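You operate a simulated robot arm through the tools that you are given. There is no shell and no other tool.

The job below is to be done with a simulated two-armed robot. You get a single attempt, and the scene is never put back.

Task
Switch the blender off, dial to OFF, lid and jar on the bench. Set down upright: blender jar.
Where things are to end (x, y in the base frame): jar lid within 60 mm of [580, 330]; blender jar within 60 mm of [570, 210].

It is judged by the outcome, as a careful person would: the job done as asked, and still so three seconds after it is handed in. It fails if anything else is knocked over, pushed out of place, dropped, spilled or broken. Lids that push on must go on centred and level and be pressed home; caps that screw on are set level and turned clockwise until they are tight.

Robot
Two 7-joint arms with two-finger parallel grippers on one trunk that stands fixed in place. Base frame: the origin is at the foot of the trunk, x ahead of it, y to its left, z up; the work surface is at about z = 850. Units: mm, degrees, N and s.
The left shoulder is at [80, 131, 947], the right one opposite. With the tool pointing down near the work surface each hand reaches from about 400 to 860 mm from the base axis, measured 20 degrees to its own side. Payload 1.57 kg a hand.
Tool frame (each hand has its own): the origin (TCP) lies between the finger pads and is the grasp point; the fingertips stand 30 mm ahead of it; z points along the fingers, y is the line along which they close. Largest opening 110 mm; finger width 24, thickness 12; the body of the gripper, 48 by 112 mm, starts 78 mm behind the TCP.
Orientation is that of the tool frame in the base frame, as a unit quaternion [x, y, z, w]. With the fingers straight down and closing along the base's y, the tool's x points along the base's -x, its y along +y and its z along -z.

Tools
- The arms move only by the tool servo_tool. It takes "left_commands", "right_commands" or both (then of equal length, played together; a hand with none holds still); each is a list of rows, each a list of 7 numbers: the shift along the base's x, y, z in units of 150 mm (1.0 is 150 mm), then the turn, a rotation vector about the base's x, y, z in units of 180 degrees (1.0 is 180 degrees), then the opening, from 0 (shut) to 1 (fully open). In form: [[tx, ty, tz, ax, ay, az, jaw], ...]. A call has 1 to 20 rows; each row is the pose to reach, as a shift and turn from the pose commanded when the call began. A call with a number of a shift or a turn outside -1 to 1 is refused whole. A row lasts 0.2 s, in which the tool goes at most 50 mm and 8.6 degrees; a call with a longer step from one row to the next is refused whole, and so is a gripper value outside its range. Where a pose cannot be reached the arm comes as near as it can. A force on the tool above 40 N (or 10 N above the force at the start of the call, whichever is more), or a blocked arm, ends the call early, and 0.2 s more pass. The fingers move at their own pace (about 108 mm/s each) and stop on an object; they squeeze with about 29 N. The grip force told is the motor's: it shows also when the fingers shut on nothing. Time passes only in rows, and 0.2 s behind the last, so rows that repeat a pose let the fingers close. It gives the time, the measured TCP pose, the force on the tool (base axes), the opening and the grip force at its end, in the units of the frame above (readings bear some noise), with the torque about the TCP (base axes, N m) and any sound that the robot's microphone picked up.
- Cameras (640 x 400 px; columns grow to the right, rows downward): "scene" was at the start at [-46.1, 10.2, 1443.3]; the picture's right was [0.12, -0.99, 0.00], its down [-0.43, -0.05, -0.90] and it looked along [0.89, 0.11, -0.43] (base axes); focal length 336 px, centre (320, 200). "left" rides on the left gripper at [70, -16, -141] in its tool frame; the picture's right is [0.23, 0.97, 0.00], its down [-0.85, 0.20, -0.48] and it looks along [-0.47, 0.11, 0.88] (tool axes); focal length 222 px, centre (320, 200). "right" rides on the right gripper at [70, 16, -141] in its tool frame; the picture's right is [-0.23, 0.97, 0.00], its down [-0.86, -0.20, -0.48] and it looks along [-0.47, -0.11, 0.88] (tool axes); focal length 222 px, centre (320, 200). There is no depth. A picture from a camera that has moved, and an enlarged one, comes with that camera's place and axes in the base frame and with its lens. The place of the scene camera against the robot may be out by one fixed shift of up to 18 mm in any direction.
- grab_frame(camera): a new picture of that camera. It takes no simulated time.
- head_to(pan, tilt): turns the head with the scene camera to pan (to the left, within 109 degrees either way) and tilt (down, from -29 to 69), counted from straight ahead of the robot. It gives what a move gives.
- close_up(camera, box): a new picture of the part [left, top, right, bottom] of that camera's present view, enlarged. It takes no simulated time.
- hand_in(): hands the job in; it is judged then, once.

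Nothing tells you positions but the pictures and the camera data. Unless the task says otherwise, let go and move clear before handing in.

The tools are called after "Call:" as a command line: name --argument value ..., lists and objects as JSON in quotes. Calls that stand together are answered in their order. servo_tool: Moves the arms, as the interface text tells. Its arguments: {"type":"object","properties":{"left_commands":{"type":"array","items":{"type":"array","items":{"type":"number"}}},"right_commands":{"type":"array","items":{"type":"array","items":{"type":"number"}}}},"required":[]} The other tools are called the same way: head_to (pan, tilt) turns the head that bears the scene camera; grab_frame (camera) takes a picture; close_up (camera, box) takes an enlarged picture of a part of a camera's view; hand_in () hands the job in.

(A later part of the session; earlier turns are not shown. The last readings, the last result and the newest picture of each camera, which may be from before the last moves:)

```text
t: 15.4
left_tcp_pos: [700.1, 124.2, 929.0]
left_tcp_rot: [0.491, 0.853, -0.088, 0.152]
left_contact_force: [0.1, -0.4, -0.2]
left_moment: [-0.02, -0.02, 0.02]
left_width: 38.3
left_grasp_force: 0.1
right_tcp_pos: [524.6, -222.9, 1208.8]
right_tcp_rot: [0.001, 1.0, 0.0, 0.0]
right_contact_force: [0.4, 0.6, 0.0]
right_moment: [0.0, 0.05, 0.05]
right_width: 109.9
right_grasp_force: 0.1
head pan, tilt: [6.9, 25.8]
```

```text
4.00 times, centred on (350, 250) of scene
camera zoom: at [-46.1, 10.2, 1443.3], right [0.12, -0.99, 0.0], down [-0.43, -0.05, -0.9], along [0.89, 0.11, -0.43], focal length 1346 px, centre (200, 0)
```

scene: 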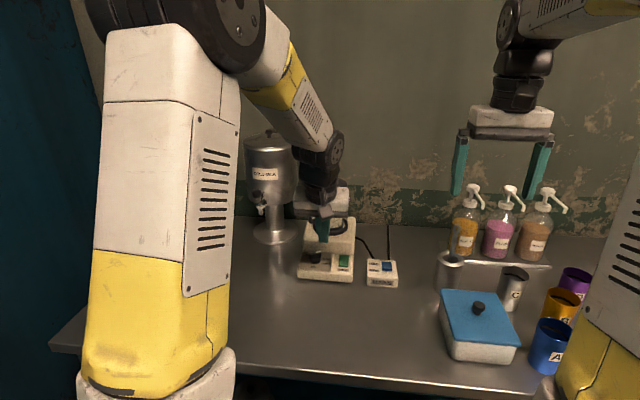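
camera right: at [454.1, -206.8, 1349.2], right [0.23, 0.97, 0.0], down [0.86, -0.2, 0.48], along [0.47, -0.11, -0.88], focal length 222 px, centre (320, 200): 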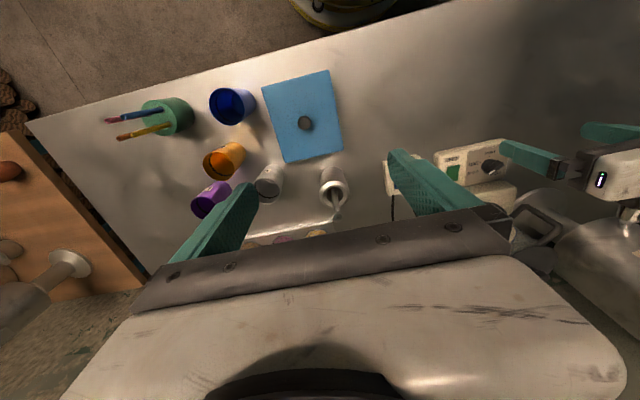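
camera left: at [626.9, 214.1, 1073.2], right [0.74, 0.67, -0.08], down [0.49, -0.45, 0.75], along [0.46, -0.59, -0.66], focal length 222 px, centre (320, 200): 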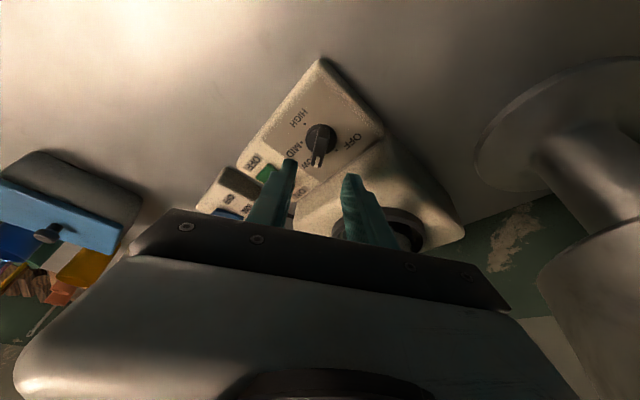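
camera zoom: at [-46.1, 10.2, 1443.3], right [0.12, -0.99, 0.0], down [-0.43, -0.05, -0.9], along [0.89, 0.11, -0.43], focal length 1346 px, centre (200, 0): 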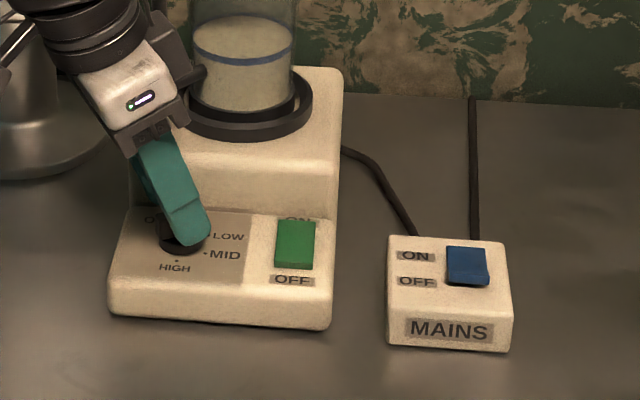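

The bar sits about 3.5 mm off-centre between the fingers and the skirt is a bit taller than I took it to be. I'll recentre along the closing line and close with the tips just above the skirt.

Call:
servo_tool --left_commands '[[-0.011, -0.006, -0.005, 0, 0, 0, 0.35], [-0.022, -0.013, -0.01, 0, 0, 0, 0.3], [-0.022, -0.013, -0.01, 0, 0, 0, 0.2], [-0.022, -0.013, -0.01, 0, 0, 0, 0.1], [-0.022, -0.013, -0.01, 0, 0, 0, 0.0], [-0.022, -0.013, -0.01, 0, 0, 0, 0.0]]'

Call:
close_up --camera "left" --box '[260, 120, 380, 210]'

Call:
close_up --camera "scene" --box '[290, 220, 410, 300]'

```text
t: 16.9
left_tcp_pos: [695.4, 121.9, 927.5]
left_tcp_rot: [0.491, 0.853, -0.088, 0.153]
left_contact_force: [-0.3, 0.7, -0.4]
left_moment: [0.01, -0.1, 0.0]
left_width: 10.7
left_grasp_force: 28.5
right_tcp_pos: [524.9, -223.2, 1207.5]
right_tcp_rot: [0.0, 1.0, -0.001, 0.0]
right_contact_force: [0.5, 0.3, -0.7]
right_moment: [0.03, -0.01, -0.03]
right_width: 110.2
right_grasp_force: 0.1
head pan, tilt: [6.9, 25.8]
```

```text
4.44 times, centred on (320, 165) of left
camera zoom: at [623.6, 212.0, 1036.2], right [0.74, 0.67, -0.08], down [0.49, -0.45, 0.74], along [0.46, -0.59, -0.66], focal length 987 px, centre (320, 356)
```

zoom: 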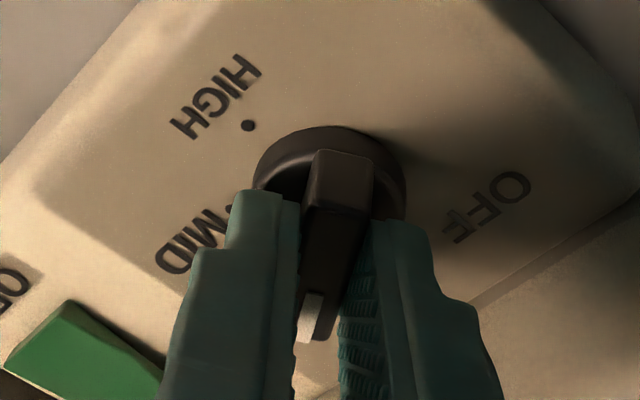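

```text
5.00 times, centred on (350, 260) of scene
camera zoom: at [-46.0, 10.1, 1443.3], right [0.12, -0.99, 0.0], down [-0.43, -0.05, -0.9], along [0.89, 0.11, -0.43], focal length 1682 px, centre (170, -100)
```

zoom: 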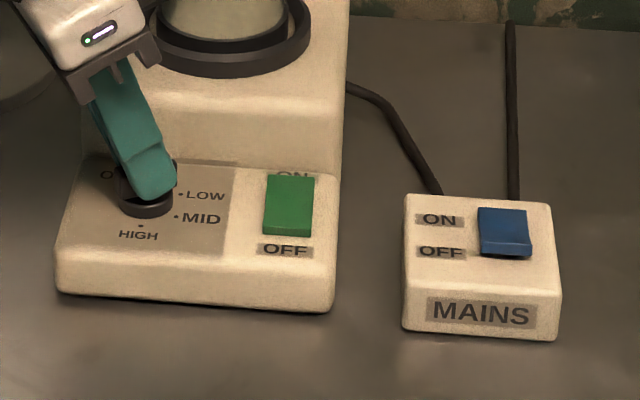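

The bar is now held properly (10.7 mm, no side force) and the blender hasn't moved. I'll start turning it counter-clockwise about the knob's axis in small steps, watching the forces.

Call:
servo_tool --left_commands '[[-0.0036, -0.0024, 0, 0, 0, 0.0208, 0], [-0.0073, -0.0048, 0, 0, 0, 0.0417, 0], [-0.0105, -0.0076, 0, 0, 0, 0.0625, 0], [-0.0138, -0.0106, 0, 0, 0, 0.0833, 0]]'

```text
t: 17.9
left_tcp_pos: [695.4, 119.4, 928.2]
left_tcp_rot: [0.374, 0.91, -0.068, 0.163]
left_contact_force: [6.4, 1.3, -2.6]
left_moment: [0.6, 0.3, 0.02]
left_width: 10.9
left_grasp_force: 28.6
right_tcp_pos: [524.5, -222.5, 1208.1]
right_tcp_rot: [0.0, 1.0, 0.0, 0.0]
right_contact_force: [0.3, 0.7, -0.2]
right_moment: [-0.01, 0.0, -0.01]
right_width: 110.2
right_grasp_force: 0.0
head pan, tilt: [6.9, 25.8]
```

The force stays small (6 N toward +x). I'll keep turning with a slight correction.

Call:
servo_tool --left_commands '[[-0.001, -0.0025, 0, 0, 0, 0.0208, 0], [-0.002, -0.005, 0, 0, 0, 0.0417, 0], [-0.004, -0.008, 0, 0, 0, 0.0625, 0], [-0.006, -0.011, 0, 0, 0, 0.0833, 0]]'

Call:
close_up --camera "left" --box '[260, 120, 380, 210]'

Call:
close_up --camera "scene" --box '[290, 220, 410, 300]'

```text
t: 18.9
left_tcp_pos: [694.7, 119.3, 928.0]
left_tcp_rot: [0.253, 0.951, -0.046, 0.169]
left_contact_force: [12.3, 1.0, -3.3]
left_moment: [0.48, 0.28, 0.04]
left_width: 11.1
left_grasp_force: 29.6
right_tcp_pos: [524.8, -223.2, 1208.8]
right_tcp_rot: [0.0, 1.0, 0.0, 0.001]
right_contact_force: [0.3, 0.4, 0.3]
right_moment: [0.0, 0.03, 0.01]
right_width: 109.8
right_grasp_force: 0.0
head pan, tilt: [6.9, 25.8]
```

```text
4.44 times, centred on (320, 165) of left
camera zoom: at [584.9, 161.4, 1036.2], right [0.3, 0.95, -0.08], down [0.65, -0.14, 0.75], along [0.7, -0.28, -0.66], focal length 987 px, centre (320, 356)
```

zoom: 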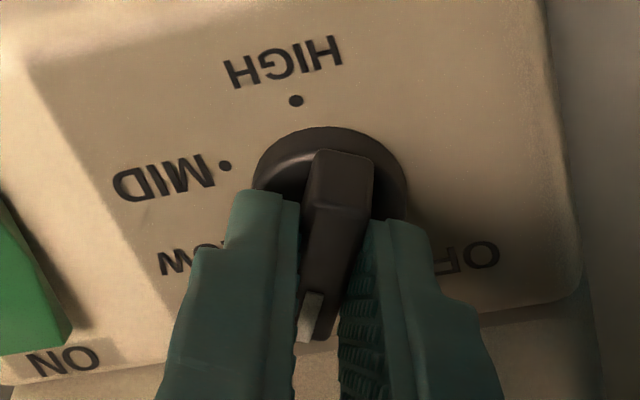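

```text
5.00 times, centred on (350, 260) of scene
camera zoom: at [-45.3, 10.2, 1443.3], right [0.12, -0.99, 0.0], down [-0.43, -0.05, -0.9], along [0.89, 0.11, -0.44], focal length 1682 px, centre (170, -100)
```

zoom: 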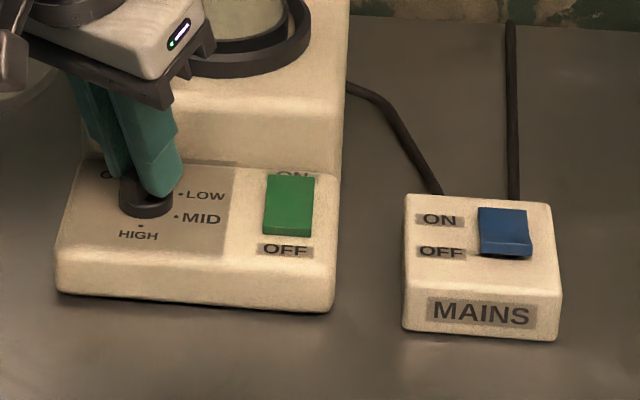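

The bar turns with the fingers and the blender stays put. I'll go on another 15° with a small +x relief.

Call:
servo_tool --left_commands '[[0.002, -0.0025, 0, 0, 0, 0.0208, 0], [0.003, -0.006, 0, 0, 0, 0.0417, 0], [0.003, -0.0095, 0, 0, 0, 0.0625, 0], [0.003, -0.0127, 0, 0, 0, 0.0833, 0]]'

```text
t: 19.9
left_tcp_pos: [693.2, 117.6, 927.3]
left_tcp_rot: [0.128, 0.976, -0.024, 0.174]
left_contact_force: [-1.8, 4.3, -0.4]
left_moment: [0.33, 0.39, 0.04]
left_width: 10.9
left_grasp_force: 28.6
right_tcp_pos: [524.5, -222.5, 1209.1]
right_tcp_rot: [0.0, 1.0, 0.0, 0.001]
right_contact_force: [-0.3, -0.2, -0.4]
right_moment: [-0.02, -0.01, 0.0]
right_width: 109.9
right_grasp_force: 0.3
head pan, tilt: [6.9, 25.8]
```

Forces are low. Now the last 15° to the OFF mark.

Call:
servo_tool --left_commands '[[0, -0.002, 0, 0, 0, 0.0208, 0], [0, -0.0045, 0, 0, 0, 0.0417, 0], [0, -0.007, 0, 0, 0, 0.0625, 0], [0, -0.01, 0, 0, 0, 0.0833, 0], [0, -0.01, 0, 0, 0, 0.0833, 0]]'

Call:
close_up --camera "left" --box '[260, 120, 380, 210]'

Call:
close_up --camera "scene" --box '[290, 220, 410, 300]'

```text
t: 21.1
left_tcp_pos: [692.5, 114.2, 927.1]
left_tcp_rot: [-0.001, 0.984, 0.0, 0.176]
left_contact_force: [-14.1, 8.0, 10.6]
left_moment: [0.26, 0.93, -0.06]
left_width: 10.7
left_grasp_force: 28.4
right_tcp_pos: [523.2, -223.2, 1209.0]
right_tcp_rot: [0.0, 1.0, 0.0, 0.0]
right_contact_force: [-0.9, 0.5, 0.1]
right_moment: [0.01, 0.02, -0.01]
right_width: 109.8
right_grasp_force: 0.0
head pan, tilt: [6.9, 25.8]
```

```text
4.44 times, centred on (320, 165) of left
camera zoom: at [576.9, 98.5, 1036.4], right [-0.21, 0.97, -0.08], down [0.64, 0.2, 0.74], along [0.74, 0.11, -0.66], focal length 987 px, centre (320, 356)
```

zoom: 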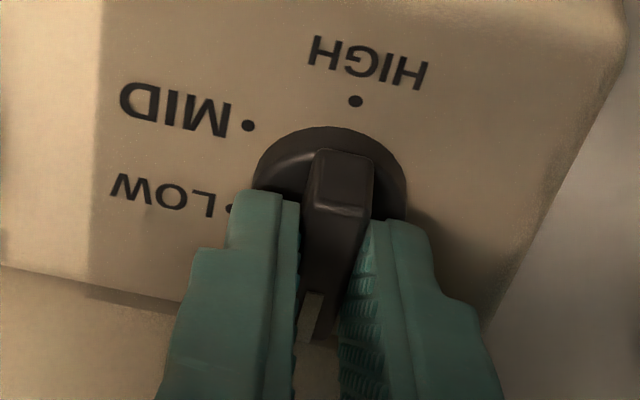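

```text
5.00 times, centred on (350, 260) of scene
camera zoom: at [-47.0, 10.4, 1443.2], right [0.12, -0.99, 0.0], down [-0.43, -0.05, -0.9], along [0.89, 0.11, -0.43], focal length 1682 px, centre (170, -100)
```

zoom: 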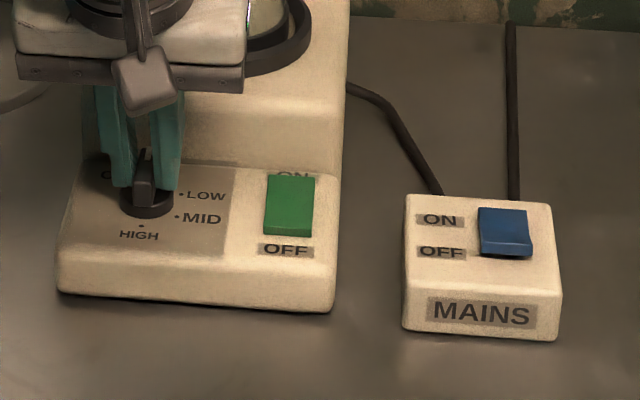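

The bar now lies along x with the pointer toward OFF. I'll open, rise clear and check the pointer.

Call:
servo_tool --left_commands '[[0, 0, 0, 0, 0, 0, 0.2], [0, 0, 0, 0, 0, 0, 0.35], [0, 0, 0.1, 0, 0, 0, 0.35], [0, 0, 0.3, 0, 0, 0, 0.35], [-0.15, 0, 0.5, 0, 0, 0, 0.35], [-0.4, 0, 0.6, 0, 0, 0, 0.35], [-0.6, 0, 0.7, 0, 0, 0, 0.35]]'

Call:
grab_frame --camera "left"

Call:
close_up --camera "scene" --box '[290, 220, 410, 300]'

Call:
close_up --camera "right" --box '[460, 140, 530, 190]'

```text
t: 22.6
left_tcp_pos: [604.8, 114.3, 1034.0]
left_tcp_rot: [-0.001, 0.984, 0.0, 0.176]
left_contact_force: [1.2, 0.5, -0.1]
left_moment: [-0.02, 0.0, 0.01]
left_width: 38.6
left_grasp_force: 0.1
right_tcp_pos: [525.0, -223.8, 1208.3]
right_tcp_rot: [-0.001, 1.0, 0.0, 0.0]
right_contact_force: [0.0, 0.4, -0.2]
right_moment: [-0.01, 0.03, 0.01]
right_width: 109.9
right_grasp_force: 0.1
head pan, tilt: [6.9, 25.8]
```

```text
taken
camera left: at [488.1, 97.2, 1143.2], right [-0.21, 0.97, -0.08], down [0.64, 0.2, 0.74], along [0.74, 0.11, -0.66], focal length 222 px, centre (320, 200)
```

left: 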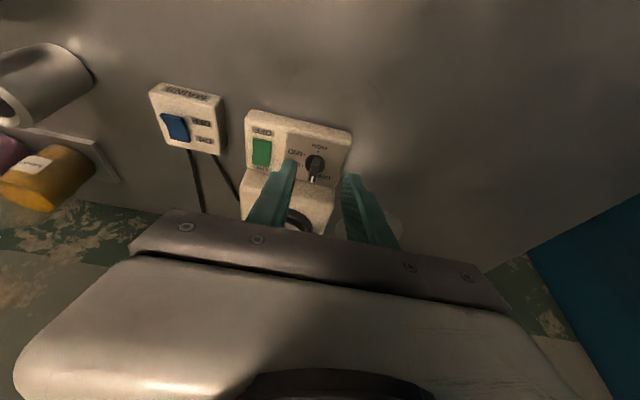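

```text
5.00 times, centred on (350, 260) of scene
camera zoom: at [-45.7, 10.1, 1443.3], right [0.12, -0.99, 0.0], down [-0.43, -0.05, -0.9], along [0.89, 0.11, -0.43], focal length 1682 px, centre (170, -100)
```

zoom: 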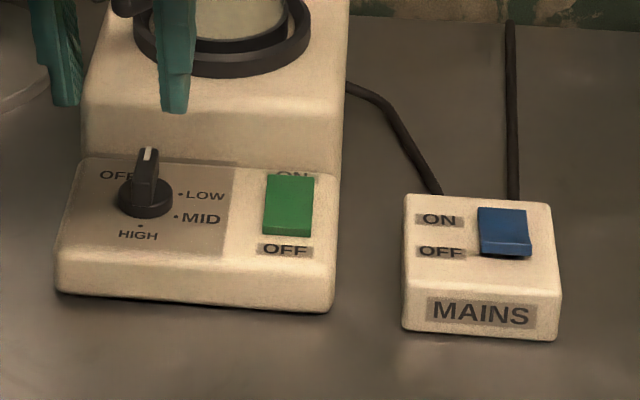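

```text
8.00 times, centred on (495, 165) of right
camera zoom: at [454.4, -206.9, 1349.1], right [0.23, 0.97, 0.0], down [0.86, -0.2, 0.48], along [0.47, -0.11, -0.88], focal length 1777 px, centre (-1080, 480)
```

zoom: 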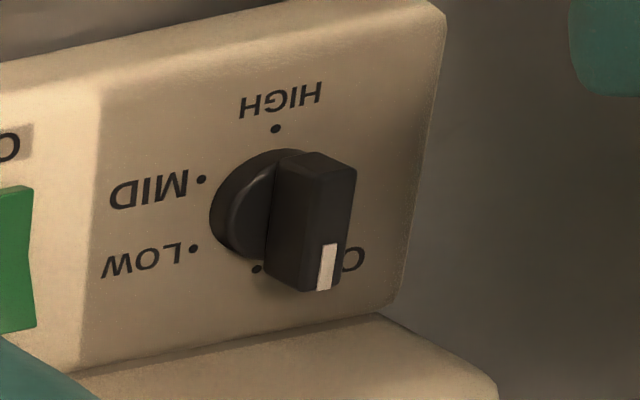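

The pointer looks to be on OFF. I'll zoom in to confirm the exact alignment against the dots.

Call:
close_up --camera "left" --box '[285, 130, 345, 190]'

Call:
close_up --camera "scene" --box '[300, 240, 340, 275]'

```text
6.67 times, centred on (315, 160) of left
camera zoom: at [488.1, 97.2, 1143.2], right [-0.21, 0.97, -0.08], down [0.64, 0.2, 0.74], along [0.74, 0.11, -0.66], focal length 1481 px, centre (353, 467)
```

zoom: 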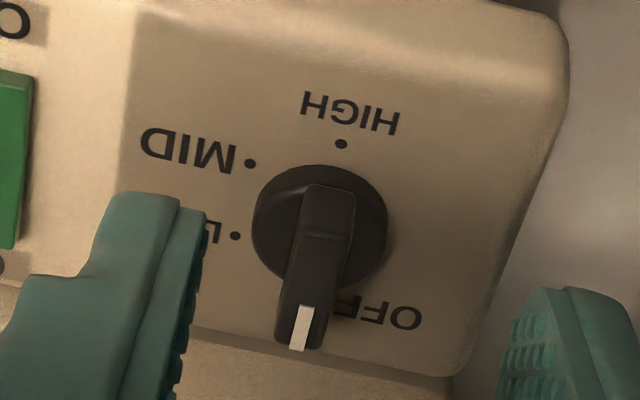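

```text
11.43 times, centred on (320, 258) of scene
camera zoom: at [-45.7, 10.1, 1443.3], right [0.12, -0.99, 0.0], down [-0.43, -0.05, -0.9], along [0.89, 0.11, -0.43], focal length 3845 px, centre (320, -457)
```

zoom: 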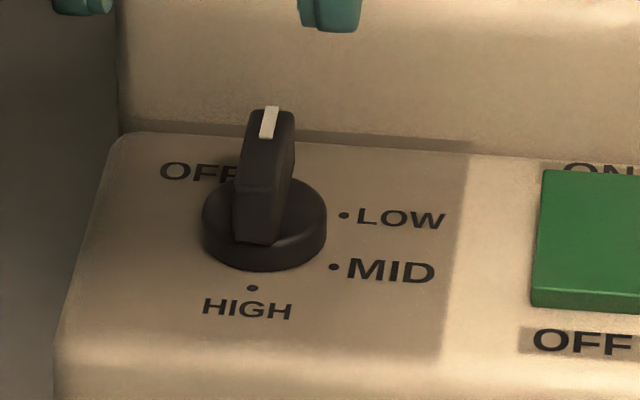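

The pointer lines up with the OFF dot to within about a degree, the rocker is OFF, and the blender hasn't moved. Next is the lid: I'll raise the hand, tilt it to 60° and point it at the lid knob from about 120 mm away for a good look.

Call:
servo_tool --left_commands '[[0, -0.03, 0.15, 0, -0.03, 0, 0.6], [0.05, -0.06, 0.3, 0, -0.07, 0, 1], [0.15, -0.1, 0.45, 0, -0.11, 0, 1], [0.28, -0.14, 0.58, 0, -0.15, 0, 1], [0.42, -0.17, 0.67, 0, -0.19, 0, 1], [0.56, -0.195, 0.707, 0, -0.222, 0, 1], [0.68, -0.195, 0.707, 0, -0.222, 0, 1], [0.68, -0.195, 0.707, 0, -0.222, 0, 1]]'

Call:
grab_frame --camera "left"

Call:
close_up --camera "left" --box '[240, 90, 400, 210]'

Call:
grab_frame --camera "scene"

```text
t: 24.4
left_tcp_pos: [706.9, 87.0, 1138.7]
left_tcp_rot: [0.001, 0.865, -0.002, 0.502]
left_contact_force: [0.1, 0.6, 1.1]
left_moment: [-0.01, -0.03, -0.03]
left_width: 110.0
left_grasp_force: 0.0
right_tcp_pos: [524.4, -222.4, 1209.6]
right_tcp_rot: [0.001, 1.0, 0.0, -0.001]
right_contact_force: [0.2, -0.8, -0.4]
right_moment: [0.04, 0.02, 0.0]
right_width: 110.1
right_grasp_force: 0.0
head pan, tilt: [6.9, 25.8]
```

```text
taken
camera left: at [548.0, 70.0, 1148.0], right [-0.11, 0.97, -0.2], down [0.01, 0.2, 0.98], along [0.99, 0.11, -0.03], focal length 222 px, centre (320, 200)
```

left: 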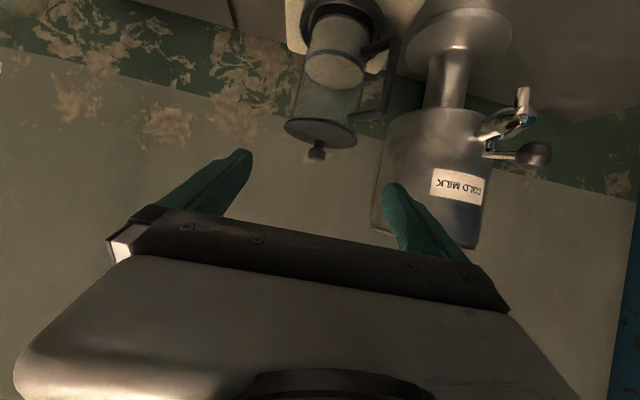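

```text
3.33 times, centred on (320, 150) of left
camera zoom: at [548.0, 70.0, 1148.0], right [-0.11, 0.97, -0.2], down [0.01, 0.2, 0.98], along [0.99, 0.11, -0.03], focal length 740 px, centre (320, 367)
```

zoom: 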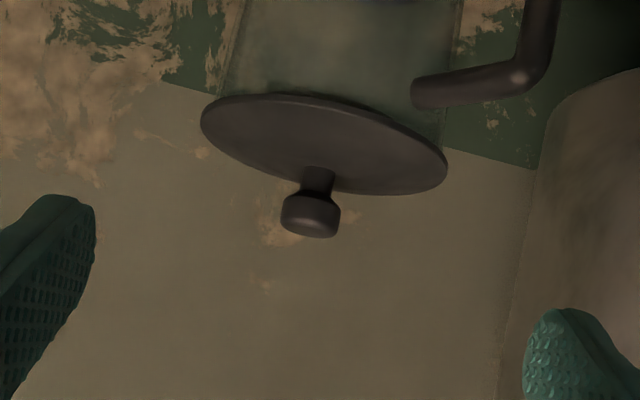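

```text
taken
```

scene: 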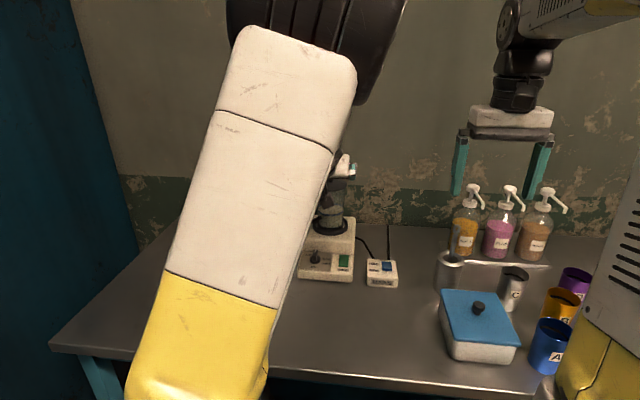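

From this near-horizontal view the lid knob is at y ≈ 86, z ≈ 1089. To pin down its depth I'll raise the hand 90 mm and take a second view.

Call:
servo_tool --left_commands '[[0, 0, 0.15, 0, 0, 0, 1], [0, 0, 0.3, 0, 0, 0, 1], [0, 0, 0.45, 0, 0, 0, 1], [0, 0, 0.6, 0, 0, 0, 1], [0, 0, 0.6, 0, 0, 0, 1]]'

Call:
close_up --camera "left" --box '[240, 20, 400, 140]'

Call:
close_up --camera "left" --box '[280, 40, 360, 100]'

```text
t: 25.6
left_tcp_pos: [705.9, 86.5, 1229.5]
left_tcp_rot: [0.0, 0.865, 0.0, 0.501]
left_contact_force: [0.4, -0.6, -0.5]
left_moment: [0.02, -0.02, -0.05]
left_width: 110.2
left_grasp_force: 0.0
right_tcp_pos: [524.3, -222.6, 1208.7]
right_tcp_rot: [0.0, 1.0, 0.0, 0.0]
right_contact_force: [-0.1, 0.0, 0.0]
right_moment: [0.01, -0.02, -0.02]
right_width: 109.9
right_grasp_force: 0.1
head pan, tilt: [6.9, 25.8]
```

```text
3.33 times, centred on (320, 80) of left
camera zoom: at [547.9, 70.5, 1239.1], right [-0.11, 0.97, -0.2], down [0.01, 0.2, 0.98], along [0.99, 0.11, -0.03], focal length 740 px, centre (320, 600)
```

zoom: 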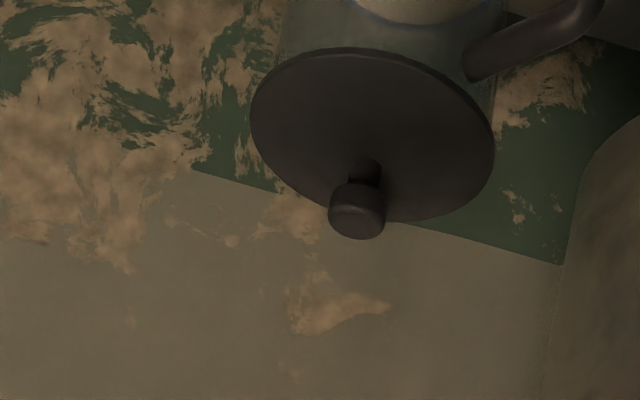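

```text
6.67 times, centred on (320, 70) of left
camera zoom: at [547.9, 70.5, 1239.1], right [-0.11, 0.97, -0.2], down [0.01, 0.2, 0.98], along [0.99, 0.11, -0.03], focal length 1481 px, centre (320, 1067)
```

zoom: 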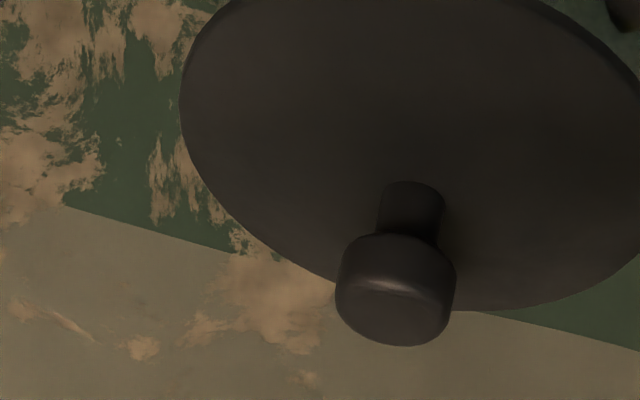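

The two views put the lid knob's head at about (818, 86, 1088), 20 mm across, on an 11 mm stem over the lid. I'll set the tilt to 40° and hover about 60 mm short of the knob along the approach line.

Call:
servo_tool --left_commands '[[0.06, 0, -0.06, 0, 0.03, 0, 0.6], [0.14, 0, -0.15, 0, 0.06, 0, 0.5], [0.24, -0.002, -0.27, 0, 0.09, 0, 0.5], [0.34, -0.004, -0.4, 0, 0.111, 0, 0.5], [0.421, -0.005, -0.52, 0, 0.111, 0, 0.5], [0.421, -0.005, -0.52, 0, 0.111, 0, 0.5]]'

Call:
grab_frame --camera "left"

Call:
close_up --camera "left" --box '[260, 100, 380, 200]'

Call:
grab_frame --camera "right"

Call:
grab_frame --camera "scene"

```text
t: 27.1
left_tcp_pos: [769.5, 84.6, 1151.7]
left_tcp_rot: [0.0, 0.939, -0.001, 0.344]
left_contact_force: [0.2, -0.3, 0.0]
left_moment: [0.01, 0.03, 0.03]
left_width: 54.8
left_grasp_force: 0.2
right_tcp_pos: [524.5, -222.9, 1208.4]
right_tcp_rot: [-0.001, 1.0, 0.001, -0.001]
right_contact_force: [-0.4, 0.0, -0.5]
right_moment: [-0.02, -0.04, 0.04]
right_width: 110.1
right_grasp_force: 0.1
head pan, tilt: [6.9, 25.8]
```

```text
taken
camera left: at [623.1, 67.7, 1214.9], right [-0.17, 0.97, -0.15], down [0.34, 0.2, 0.92], along [0.92, 0.11, -0.37], focal length 222 px, centre (320, 200)
```

left: 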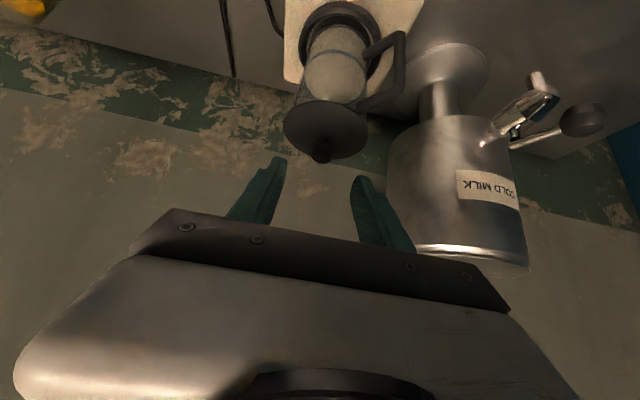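

```text
4.00 times, centred on (320, 150) of left
camera zoom: at [623.1, 67.7, 1214.9], right [-0.17, 0.97, -0.15], down [0.34, 0.2, 0.92], along [0.92, 0.11, -0.37], focal length 888 px, centre (320, 400)
```

zoom: 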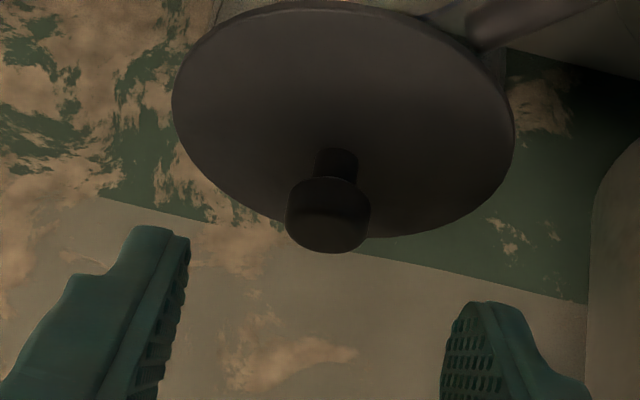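

```text
taken
camera right: at [454.1, -206.8, 1349.2], right [0.23, 0.97, 0.0], down [0.86, -0.2, 0.48], along [0.47, -0.11, -0.88], focal length 222 px, centre (320, 200)
```

right: 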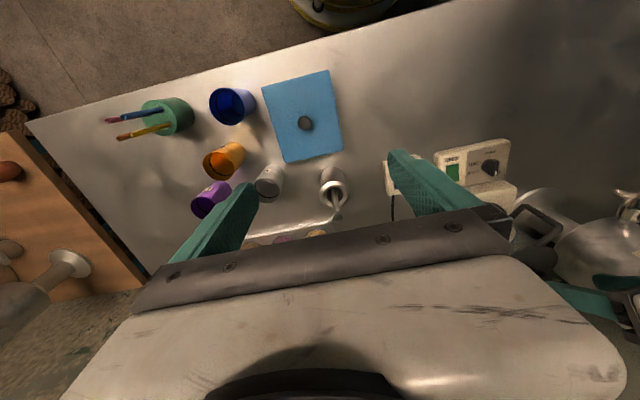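

```text
taken
```

scene: 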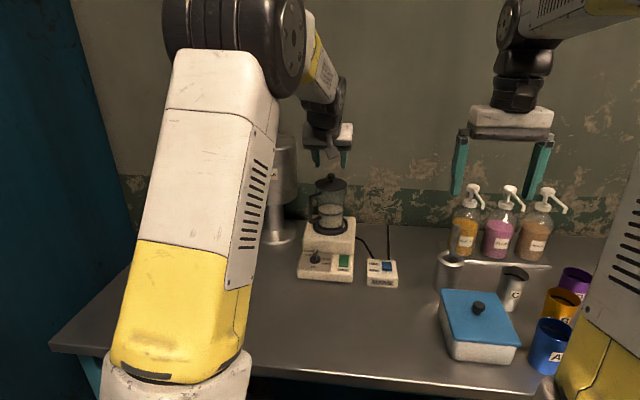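

The knob is centred between the fingers. I'll advance along the approach line to straddle it and check before closing.

Call:
servo_tool --left_commands '[[0.06, 0, -0.08, 0, 0, 0, 0.5], [0.12, 0, -0.155, 0, 0, 0, 0.5], [0.18, 0, -0.23, 0, 0, 0, 0.5], [0.22, 0, -0.285, 0, 0, 0, 0.5], [0.247, 0, -0.315, 0, 0, 0, 0.5], [0.247, 0, -0.315, 0, 0, 0, 0.5]]'

Call:
close_up --camera "left" --box '[260, 120, 380, 220]'

Call:
close_up --camera "scene" --box '[280, 140, 380, 240]'

```text
t: 28.4
left_tcp_pos: [805.9, 84.6, 1104.9]
left_tcp_rot: [0.0, 0.939, 0.0, 0.345]
left_contact_force: [-0.6, -0.1, 0.9]
left_moment: [0.0, 0.02, 0.01]
left_width: 54.9
left_grasp_force: 0.0
right_tcp_pos: [524.0, -223.1, 1209.0]
right_tcp_rot: [0.0, 1.0, 0.0, -0.001]
right_contact_force: [0.3, 0.3, 0.0]
right_moment: [-0.02, 0.02, 0.01]
right_width: 109.9
right_grasp_force: 0.1
head pan, tilt: [6.9, 25.8]
```

```text
4.00 times, centred on (320, 170) of left
camera zoom: at [659.5, 68.2, 1167.7], right [-0.17, 0.97, -0.15], down [0.34, 0.2, 0.92], along [0.92, 0.11, -0.37], focal length 888 px, centre (320, 320)
```

zoom: 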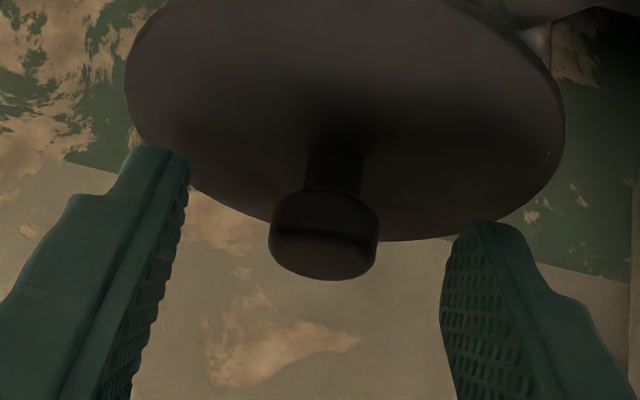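

```text
4.00 times, centred on (330, 190) of scene
camera zoom: at [-46.0, 10.1, 1443.3], right [0.12, -0.99, 0.0], down [-0.43, -0.05, -0.9], along [0.89, 0.11, -0.43], focal length 1346 px, centre (280, 240)
```

zoom: 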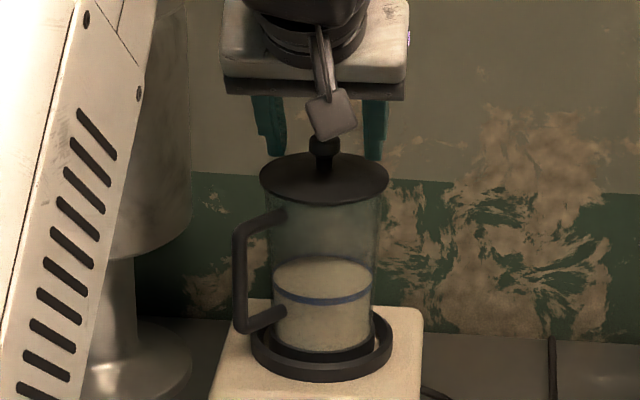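

The knob head is between the fingers with no contact yet. I'll close on it.

Call:
servo_tool --left_commands '[[0, 0, 0, 0, 0, 0, 0.35], [0, 0, 0, 0, 0, 0, 0.2], [0, 0, 0, 0, 0, 0, 0.1], [0, 0, 0, 0, 0, 0, 0.05], [0, 0, 0, 0, 0, 0, 0.0], [0, 0, 0, 0, 0, 0, 0.0]]'

Call:
close_up --camera "left" --box '[260, 120, 380, 220]'

Call:
close_up --camera "scene" --box '[280, 140, 380, 240]'

```text
t: 29.9
left_tcp_pos: [805.5, 85.7, 1104.7]
left_tcp_rot: [0.001, 0.939, -0.001, 0.345]
left_contact_force: [-0.1, 0.8, 0.1]
left_moment: [0.03, 0.0, 0.03]
left_width: 20.5
left_grasp_force: 28.8
right_tcp_pos: [524.8, -222.8, 1206.9]
right_tcp_rot: [0.001, 1.0, 0.0, 0.0]
right_contact_force: [0.4, -0.7, 0.4]
right_moment: [-0.05, 0.0, 0.01]
right_width: 109.8
right_grasp_force: 0.1
head pan, tilt: [6.9, 25.8]
```

```text
4.00 times, centred on (320, 170) of left
camera zoom: at [659.4, 68.3, 1167.8], right [-0.17, 0.97, -0.15], down [0.34, 0.2, 0.92], along [0.92, 0.11, -0.37], focal length 888 px, centre (320, 320)
```

zoom: 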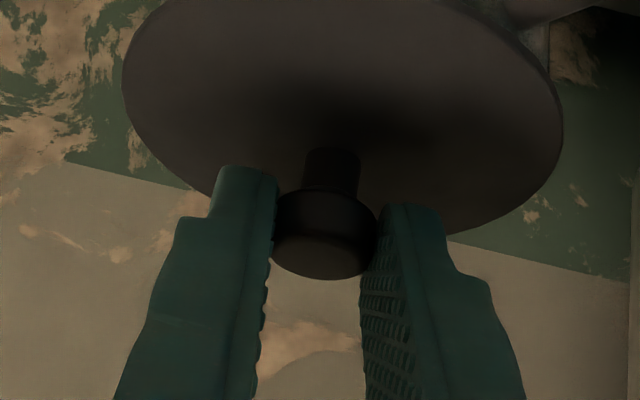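

```text
4.00 times, centred on (330, 190) of scene
camera zoom: at [-46.1, 10.2, 1443.3], right [0.12, -0.99, 0.0], down [-0.43, -0.05, -0.9], along [0.89, 0.11, -0.43], focal length 1346 px, centre (280, 240)
```

zoom: 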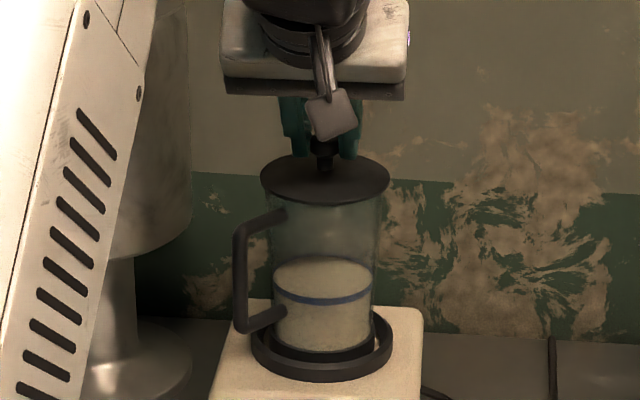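

The knob is held (20.5 mm, 29 N). I'll lift slowly straight up, checking that only the lid comes.

Call:
servo_tool --left_commands '[[0, 0, 0.02, 0, 0, 0, 0], [0, 0, 0.05, 0, 0, 0, 0], [0, 0, 0.09, 0, 0, 0, 0], [0, 0, 0.13, 0, 0, 0, 0], [0, 0, 0.13, 0, 0, 0, 0]]'

Call:
close_up --camera "scene" --box '[280, 140, 380, 240]'

Call:
close_up --camera "left" --box '[240, 80, 400, 220]'

```text
t: 31.1
left_tcp_pos: [805.6, 85.6, 1125.5]
left_tcp_rot: [-0.001, 0.939, -0.001, 0.345]
left_contact_force: [-0.2, 0.1, -0.3]
left_moment: [0.05, 0.02, 0.0]
left_width: 0.0
left_grasp_force: 21.7
right_tcp_pos: [523.6, -223.2, 1208.1]
right_tcp_rot: [0.0, 1.0, 0.0, 0.0]
right_contact_force: [-0.2, 0.4, 0.4]
right_moment: [-0.01, 0.03, -0.01]
right_width: 109.9
right_grasp_force: 0.1
head pan, tilt: [6.9, 25.8]
```

```text
4.00 times, centred on (330, 190) of scene
camera zoom: at [-46.0, 10.1, 1443.3], right [0.12, -0.99, 0.0], down [-0.43, -0.05, -0.9], along [0.89, 0.11, -0.43], focal length 1346 px, centre (280, 240)
```

zoom: 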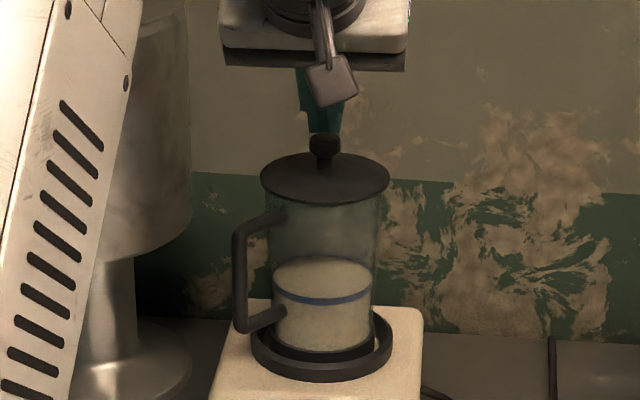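

```text
2.86 times, centred on (320, 150) of left
camera zoom: at [658.6, 68.4, 1186.7], right [-0.17, 0.97, -0.15], down [0.34, 0.2, 0.92], along [0.92, 0.11, -0.37], focal length 635 px, centre (320, 343)
```

zoom: 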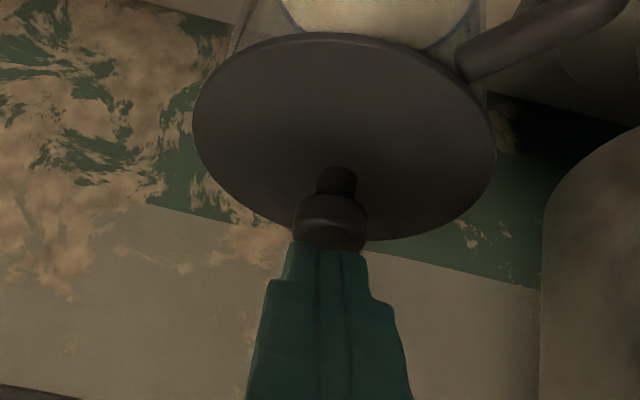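

The fingers slipped off the knob: the lid is pressed on and my grip was only near the fingertips. Nothing else has moved. I'll come in flatter (70°) so the pads take the knob deeper, then pull in small, measured steps.

Call:
servo_tool --left_commands '[[0, 0, 0.07, 0, 0, 0, 0.1], [-0.06, 0, 0.07, 0, -0.04, 0, 0.3], [-0.14, 0, 0.05, 0, -0.08, 0, 0.4], [-0.22, 0, 0, 0, -0.12, 0, 0.4], [-0.3, 0, -0.05, 0, -0.15, 0, 0.4], [-0.31, 0, -0.087, 0, -0.1667, 0, 0.4], [-0.31, 0, -0.087, 0, -0.1667, 0, 0.4]]'

Call:
close_up --camera "left" --box '[240, 100, 400, 220]'

Call:
close_up --camera "scene" --box '[280, 140, 380, 240]'

```text
t: 32.6
left_tcp_pos: [759.2, 86.4, 1111.1]
left_tcp_rot: [0.002, 0.818, -0.002, 0.576]
left_contact_force: [-1.0, -0.9, 0.1]
left_moment: [0.02, 0.0, -0.05]
left_width: 43.9
left_grasp_force: 0.1
right_tcp_pos: [523.9, -222.4, 1207.5]
right_tcp_rot: [-0.002, 1.0, 0.001, 0.0]
right_contact_force: [-0.6, 0.2, 0.9]
right_moment: [0.0, 0.01, 0.0]
right_width: 109.7
right_grasp_force: 0.1
head pan, tilt: [6.9, 25.8]
```

```text
3.33 times, centred on (320, 160) of left
camera zoom: at [600.7, 69.3, 1093.4], right [-0.08, 0.97, -0.21], down [-0.16, 0.2, 0.97], along [0.98, 0.11, 0.14], focal length 740 px, centre (320, 333)
```

zoom: 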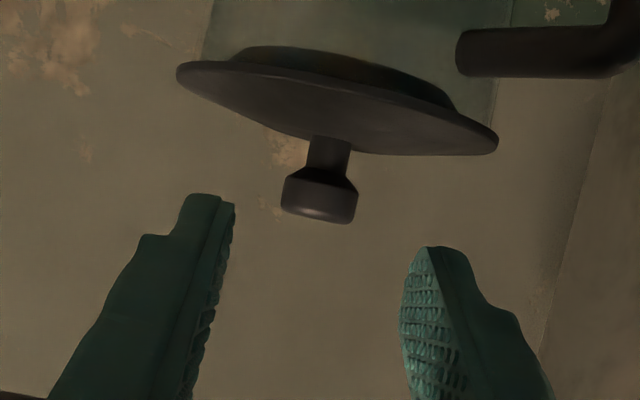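

```text
4.00 times, centred on (330, 190) of scene
camera zoom: at [-46.1, 10.1, 1443.3], right [0.12, -0.99, 0.0], down [-0.43, -0.05, -0.9], along [0.89, 0.11, -0.43], focal length 1346 px, centre (280, 240)
```

zoom: 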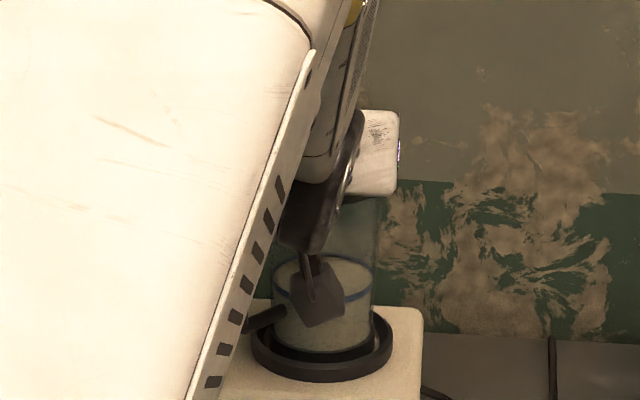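

This side view shows the lid clearly: knob head z 1083–1094 on a stem, with the lid surface at about 1071 and a plug inside the jar rim. I'll flatten the hand to 80° and slide in so the knob sits well inside the pads.

Call:
servo_tool --left_commands '[[0.05, -0.002, -0.02, 0, -0.0278, 0, 0.4], [0.12, -0.003, -0.045, 0, -0.0556, 0, 0.4], [0.19, -0.003, -0.075, 0, -0.0556, 0, 0.4], [0.26, -0.003, -0.1, 0, -0.0556, 0, 0.4], [0.31, -0.003, -0.12, 0, -0.0556, 0, 0.4], [0.339, -0.003, -0.133, 0, -0.0556, 0, 0.4], [0.339, -0.003, -0.133, 0, -0.0556, 0, 0.4]]'

Call:
close_up --camera "left" --box '[240, 100, 400, 240]'

```text
t: 34.2
left_tcp_pos: [810.9, 84.9, 1090.6]
left_tcp_rot: [0.0, 0.764, 0.0, 0.645]
left_contact_force: [0.5, 0.1, 0.4]
left_moment: [-0.02, -0.01, 0.0]
left_width: 44.1
left_grasp_force: 0.2
right_tcp_pos: [525.2, -223.8, 1207.8]
right_tcp_rot: [0.001, 1.0, 0.001, 0.0]
right_contact_force: [0.0, -0.4, 0.7]
right_moment: [0.03, 0.0, -0.01]
right_width: 109.8
right_grasp_force: 0.2
head pan, tilt: [6.9, 25.8]
```

```text
2.86 times, centred on (320, 170) of left
camera zoom: at [658.1, 69.4, 1045.0], right [-0.04, 0.97, -0.22], down [-0.33, 0.2, 0.92], along [0.94, 0.11, 0.31], focal length 635 px, centre (320, 286)
```

zoom: 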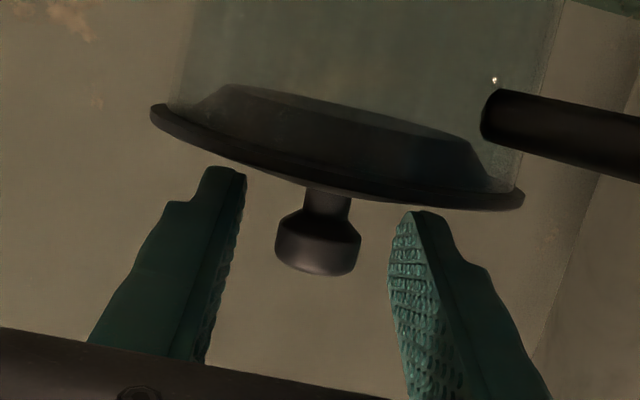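

The knob now sits well inside the open fingers, about 20 mm behind the tips. I'll close and then pull up in small measured steps.

Call:
servo_tool --left_commands '[[0, 0, 0, 0, 0, 0, 0.25], [0, 0, 0, 0, 0, 0, 0.15], [0, 0, 0, 0, 0, 0, 0.05], [0, 0, 0, 0, 0, 0, 0.0], [0, 0, 0, 0, 0, 0, 0.0], [0, 0, 0.007, 0, 0, 0, 0.0]]'

Call:
servo_tool --left_commands '[[0, 0, 0.01, 0, 0, 0, 0.0]]'

```text
t: 35.6
left_tcp_pos: [810.8, 86.8, 1090.7]
left_tcp_rot: [0.0, 0.764, 0.0, 0.645]
left_contact_force: [-0.4, -0.2, -0.4]
left_moment: [-0.02, 0.0, 0.0]
left_width: 20.9
left_grasp_force: 29.0
right_tcp_pos: [524.2, -223.1, 1209.2]
right_tcp_rot: [0.001, 1.0, -0.001, 0.0]
right_contact_force: [1.2, -0.6, -0.4]
right_moment: [0.01, 0.01, 0.03]
right_width: 109.8
right_grasp_force: 0.0
head pan, tilt: [6.9, 25.8]
```

```text
t: 36.0
left_tcp_pos: [812.0, 84.9, 1092.8]
left_tcp_rot: [0.0, 0.765, -0.001, 0.644]
left_contact_force: [-0.1, 0.2, -0.3]
left_moment: [0.0, -0.01, 0.02]
left_width: 20.6
left_grasp_force: 29.3
right_tcp_pos: [523.8, -222.9, 1208.6]
right_tcp_rot: [0.0, 1.0, 0.0, 0.0]
right_contact_force: [0.2, 0.0, -0.3]
right_moment: [-0.02, -0.02, 0.0]
right_width: 110.0
right_grasp_force: 0.0
head pan, tilt: [6.9, 25.8]
```

Call:
close_up --camera "left" --box '[240, 100, 400, 240]'

Call:
close_up --camera "right" --box '[500, 150, 640, 290]'

```text
2.86 times, centred on (320, 170) of left
camera zoom: at [658.8, 69.0, 1047.3], right [-0.04, 0.97, -0.22], down [-0.33, 0.2, 0.92], along [0.94, 0.11, 0.31], focal length 635 px, centre (320, 286)
```

zoom: 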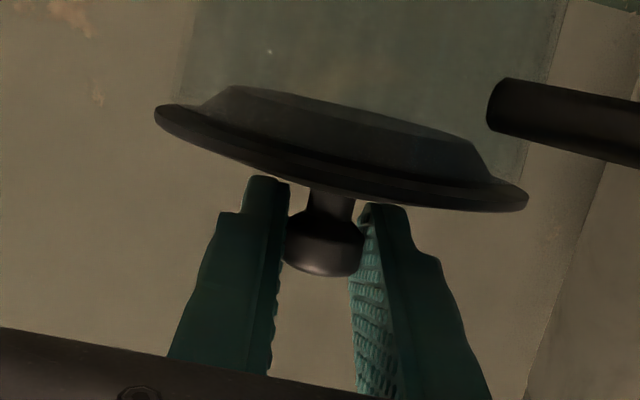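

```text
2.86 times, centred on (570, 220) of right
camera zoom: at [454.1, -206.8, 1349.2], right [0.23, 0.97, 0.0], down [0.86, -0.2, 0.48], along [0.47, -0.11, -0.88], focal length 635 px, centre (-394, 143)
```

zoom: 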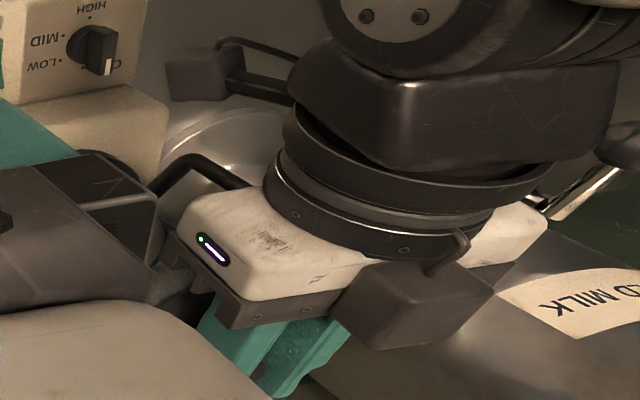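

The lid came up about 2.5 mm with the hand and no resistance, so it lifts off freely and the first slip was just a poor tip grip. At this 80° tilt the wrist camera would hit the bench when I set the lid down, so I'll rest the lid back, let go, back out and re-grip at about 60°.

Call:
servo_tool --left_commands '[[0, 0, -0.008, 0, 0, 0, 0.0], [0, 0, -0.016, 0, 0, 0, 0.0], [0, 0, -0.016, 0, 0, 0, 0.1], [0, 0, -0.016, 0, 0, 0, 0.3], [0, 0, -0.016, 0, 0, 0, 0.4], [-0.08, 0, 0.014, 0, 0, 0, 0.4], [-0.16, 0, 0.04, 0, 0, 0, 0.4], [-0.24, 0, 0.09, 0, 0.02, 0, 0.4], [-0.28, 0, 0.15, 0, 0.06, 0, 0.4], [-0.3, 0, 0.2, 0, 0.1, 0, 0.4], [-0.3, 0, 0.22, 0, 0.1111, 0, 0.4], [-0.3, 0, 0.22, 0, 0.1111, 0, 0.4]]'

Call:
close_up --camera "left" --box '[240, 80, 400, 220]'

Call:
close_up --camera "scene" --box '[280, 140, 380, 240]'

```text
t: 38.6
left_tcp_pos: [763.7, 84.2, 1125.0]
left_tcp_rot: [0.0, 0.865, -0.001, 0.501]
left_contact_force: [0.2, -0.3, 0.6]
left_moment: [0.06, 0.01, -0.01]
left_width: 43.8
left_grasp_force: 0.1
right_tcp_pos: [524.5, -223.0, 1208.0]
right_tcp_rot: [0.001, 1.0, 0.0, 0.0]
right_contact_force: [-0.2, -0.6, 0.4]
right_moment: [0.01, 0.03, -0.01]
right_width: 110.0
right_grasp_force: 0.0
head pan, tilt: [6.9, 25.8]
```

```text
2.86 times, centred on (320, 150) of left
camera zoom: at [605.9, 67.9, 1135.5], right [-0.11, 0.97, -0.2], down [0.01, 0.2, 0.98], along [0.99, 0.11, -0.03], focal length 635 px, centre (320, 343)
```

zoom: 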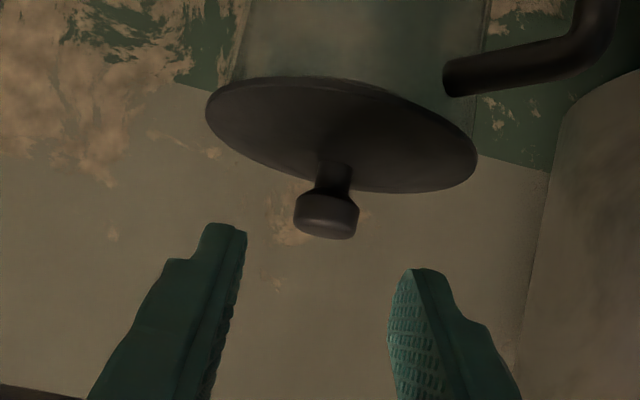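

```text
4.00 times, centred on (330, 190) of scene
camera zoom: at [-46.1, 10.1, 1443.3], right [0.12, -0.99, 0.0], down [-0.43, -0.05, -0.9], along [0.89, 0.11, -0.43], focal length 1346 px, centre (280, 240)
```

zoom: 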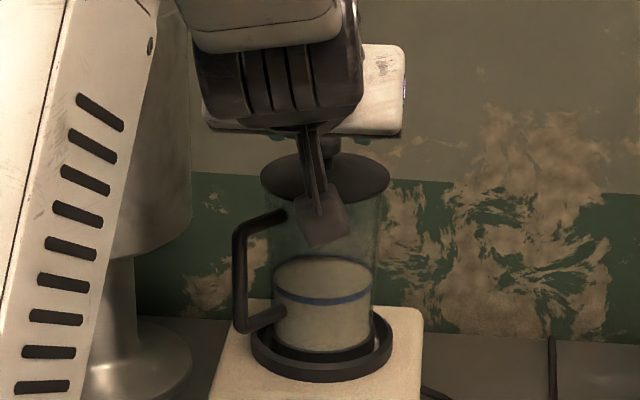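

The lid rests back on the jar. I'm at 60° tilt; now I'll slide in to take the knob about 18 mm behind the fingertips.

Call:
servo_tool --left_commands '[[0.06, 0, -0.036, 0, 0, 0, 0.4], [0.12, 0, -0.073, 0, 0, 0, 0.4], [0.18, 0, -0.11, 0, 0, 0, 0.4], [0.24, 0, -0.145, 0, 0, 0, 0.4], [0.28, 0, -0.17, 0, 0, 0, 0.4], [0.307, 0, -0.187, 0, 0, 0, 0.4], [0.307, 0, -0.187, 0, 0, 0, 0.4]]'

Call:
close_up --camera "left" --box '[240, 80, 400, 220]'

```text
t: 40.2
left_tcp_pos: [812.0, 85.3, 1097.4]
left_tcp_rot: [0.0, 0.865, 0.0, 0.502]
left_contact_force: [0.5, 0.5, -0.4]
left_moment: [-0.01, -0.02, 0.02]
left_width: 43.8
left_grasp_force: 0.1
right_tcp_pos: [524.0, -223.7, 1208.4]
right_tcp_rot: [0.0, 1.0, 0.0, -0.001]
right_contact_force: [0.4, -0.3, -0.2]
right_moment: [-0.02, -0.03, -0.01]
right_width: 110.0
right_grasp_force: 0.1
head pan, tilt: [6.9, 25.8]
```

```text
2.86 times, centred on (320, 150) of left
camera zoom: at [653.7, 67.8, 1107.4], right [-0.11, 0.97, -0.2], down [0.01, 0.2, 0.98], along [0.99, 0.11, -0.03], focal length 635 px, centre (320, 343)
```

zoom: 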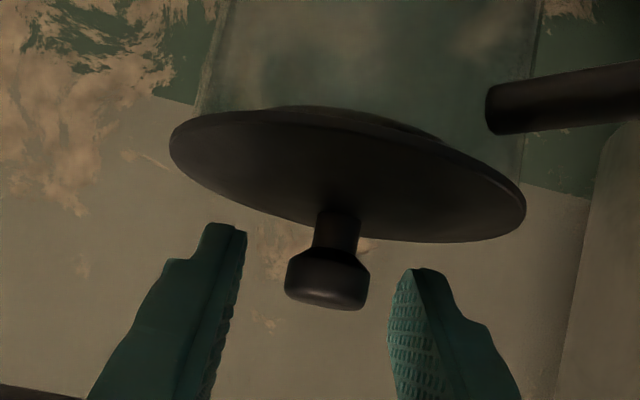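

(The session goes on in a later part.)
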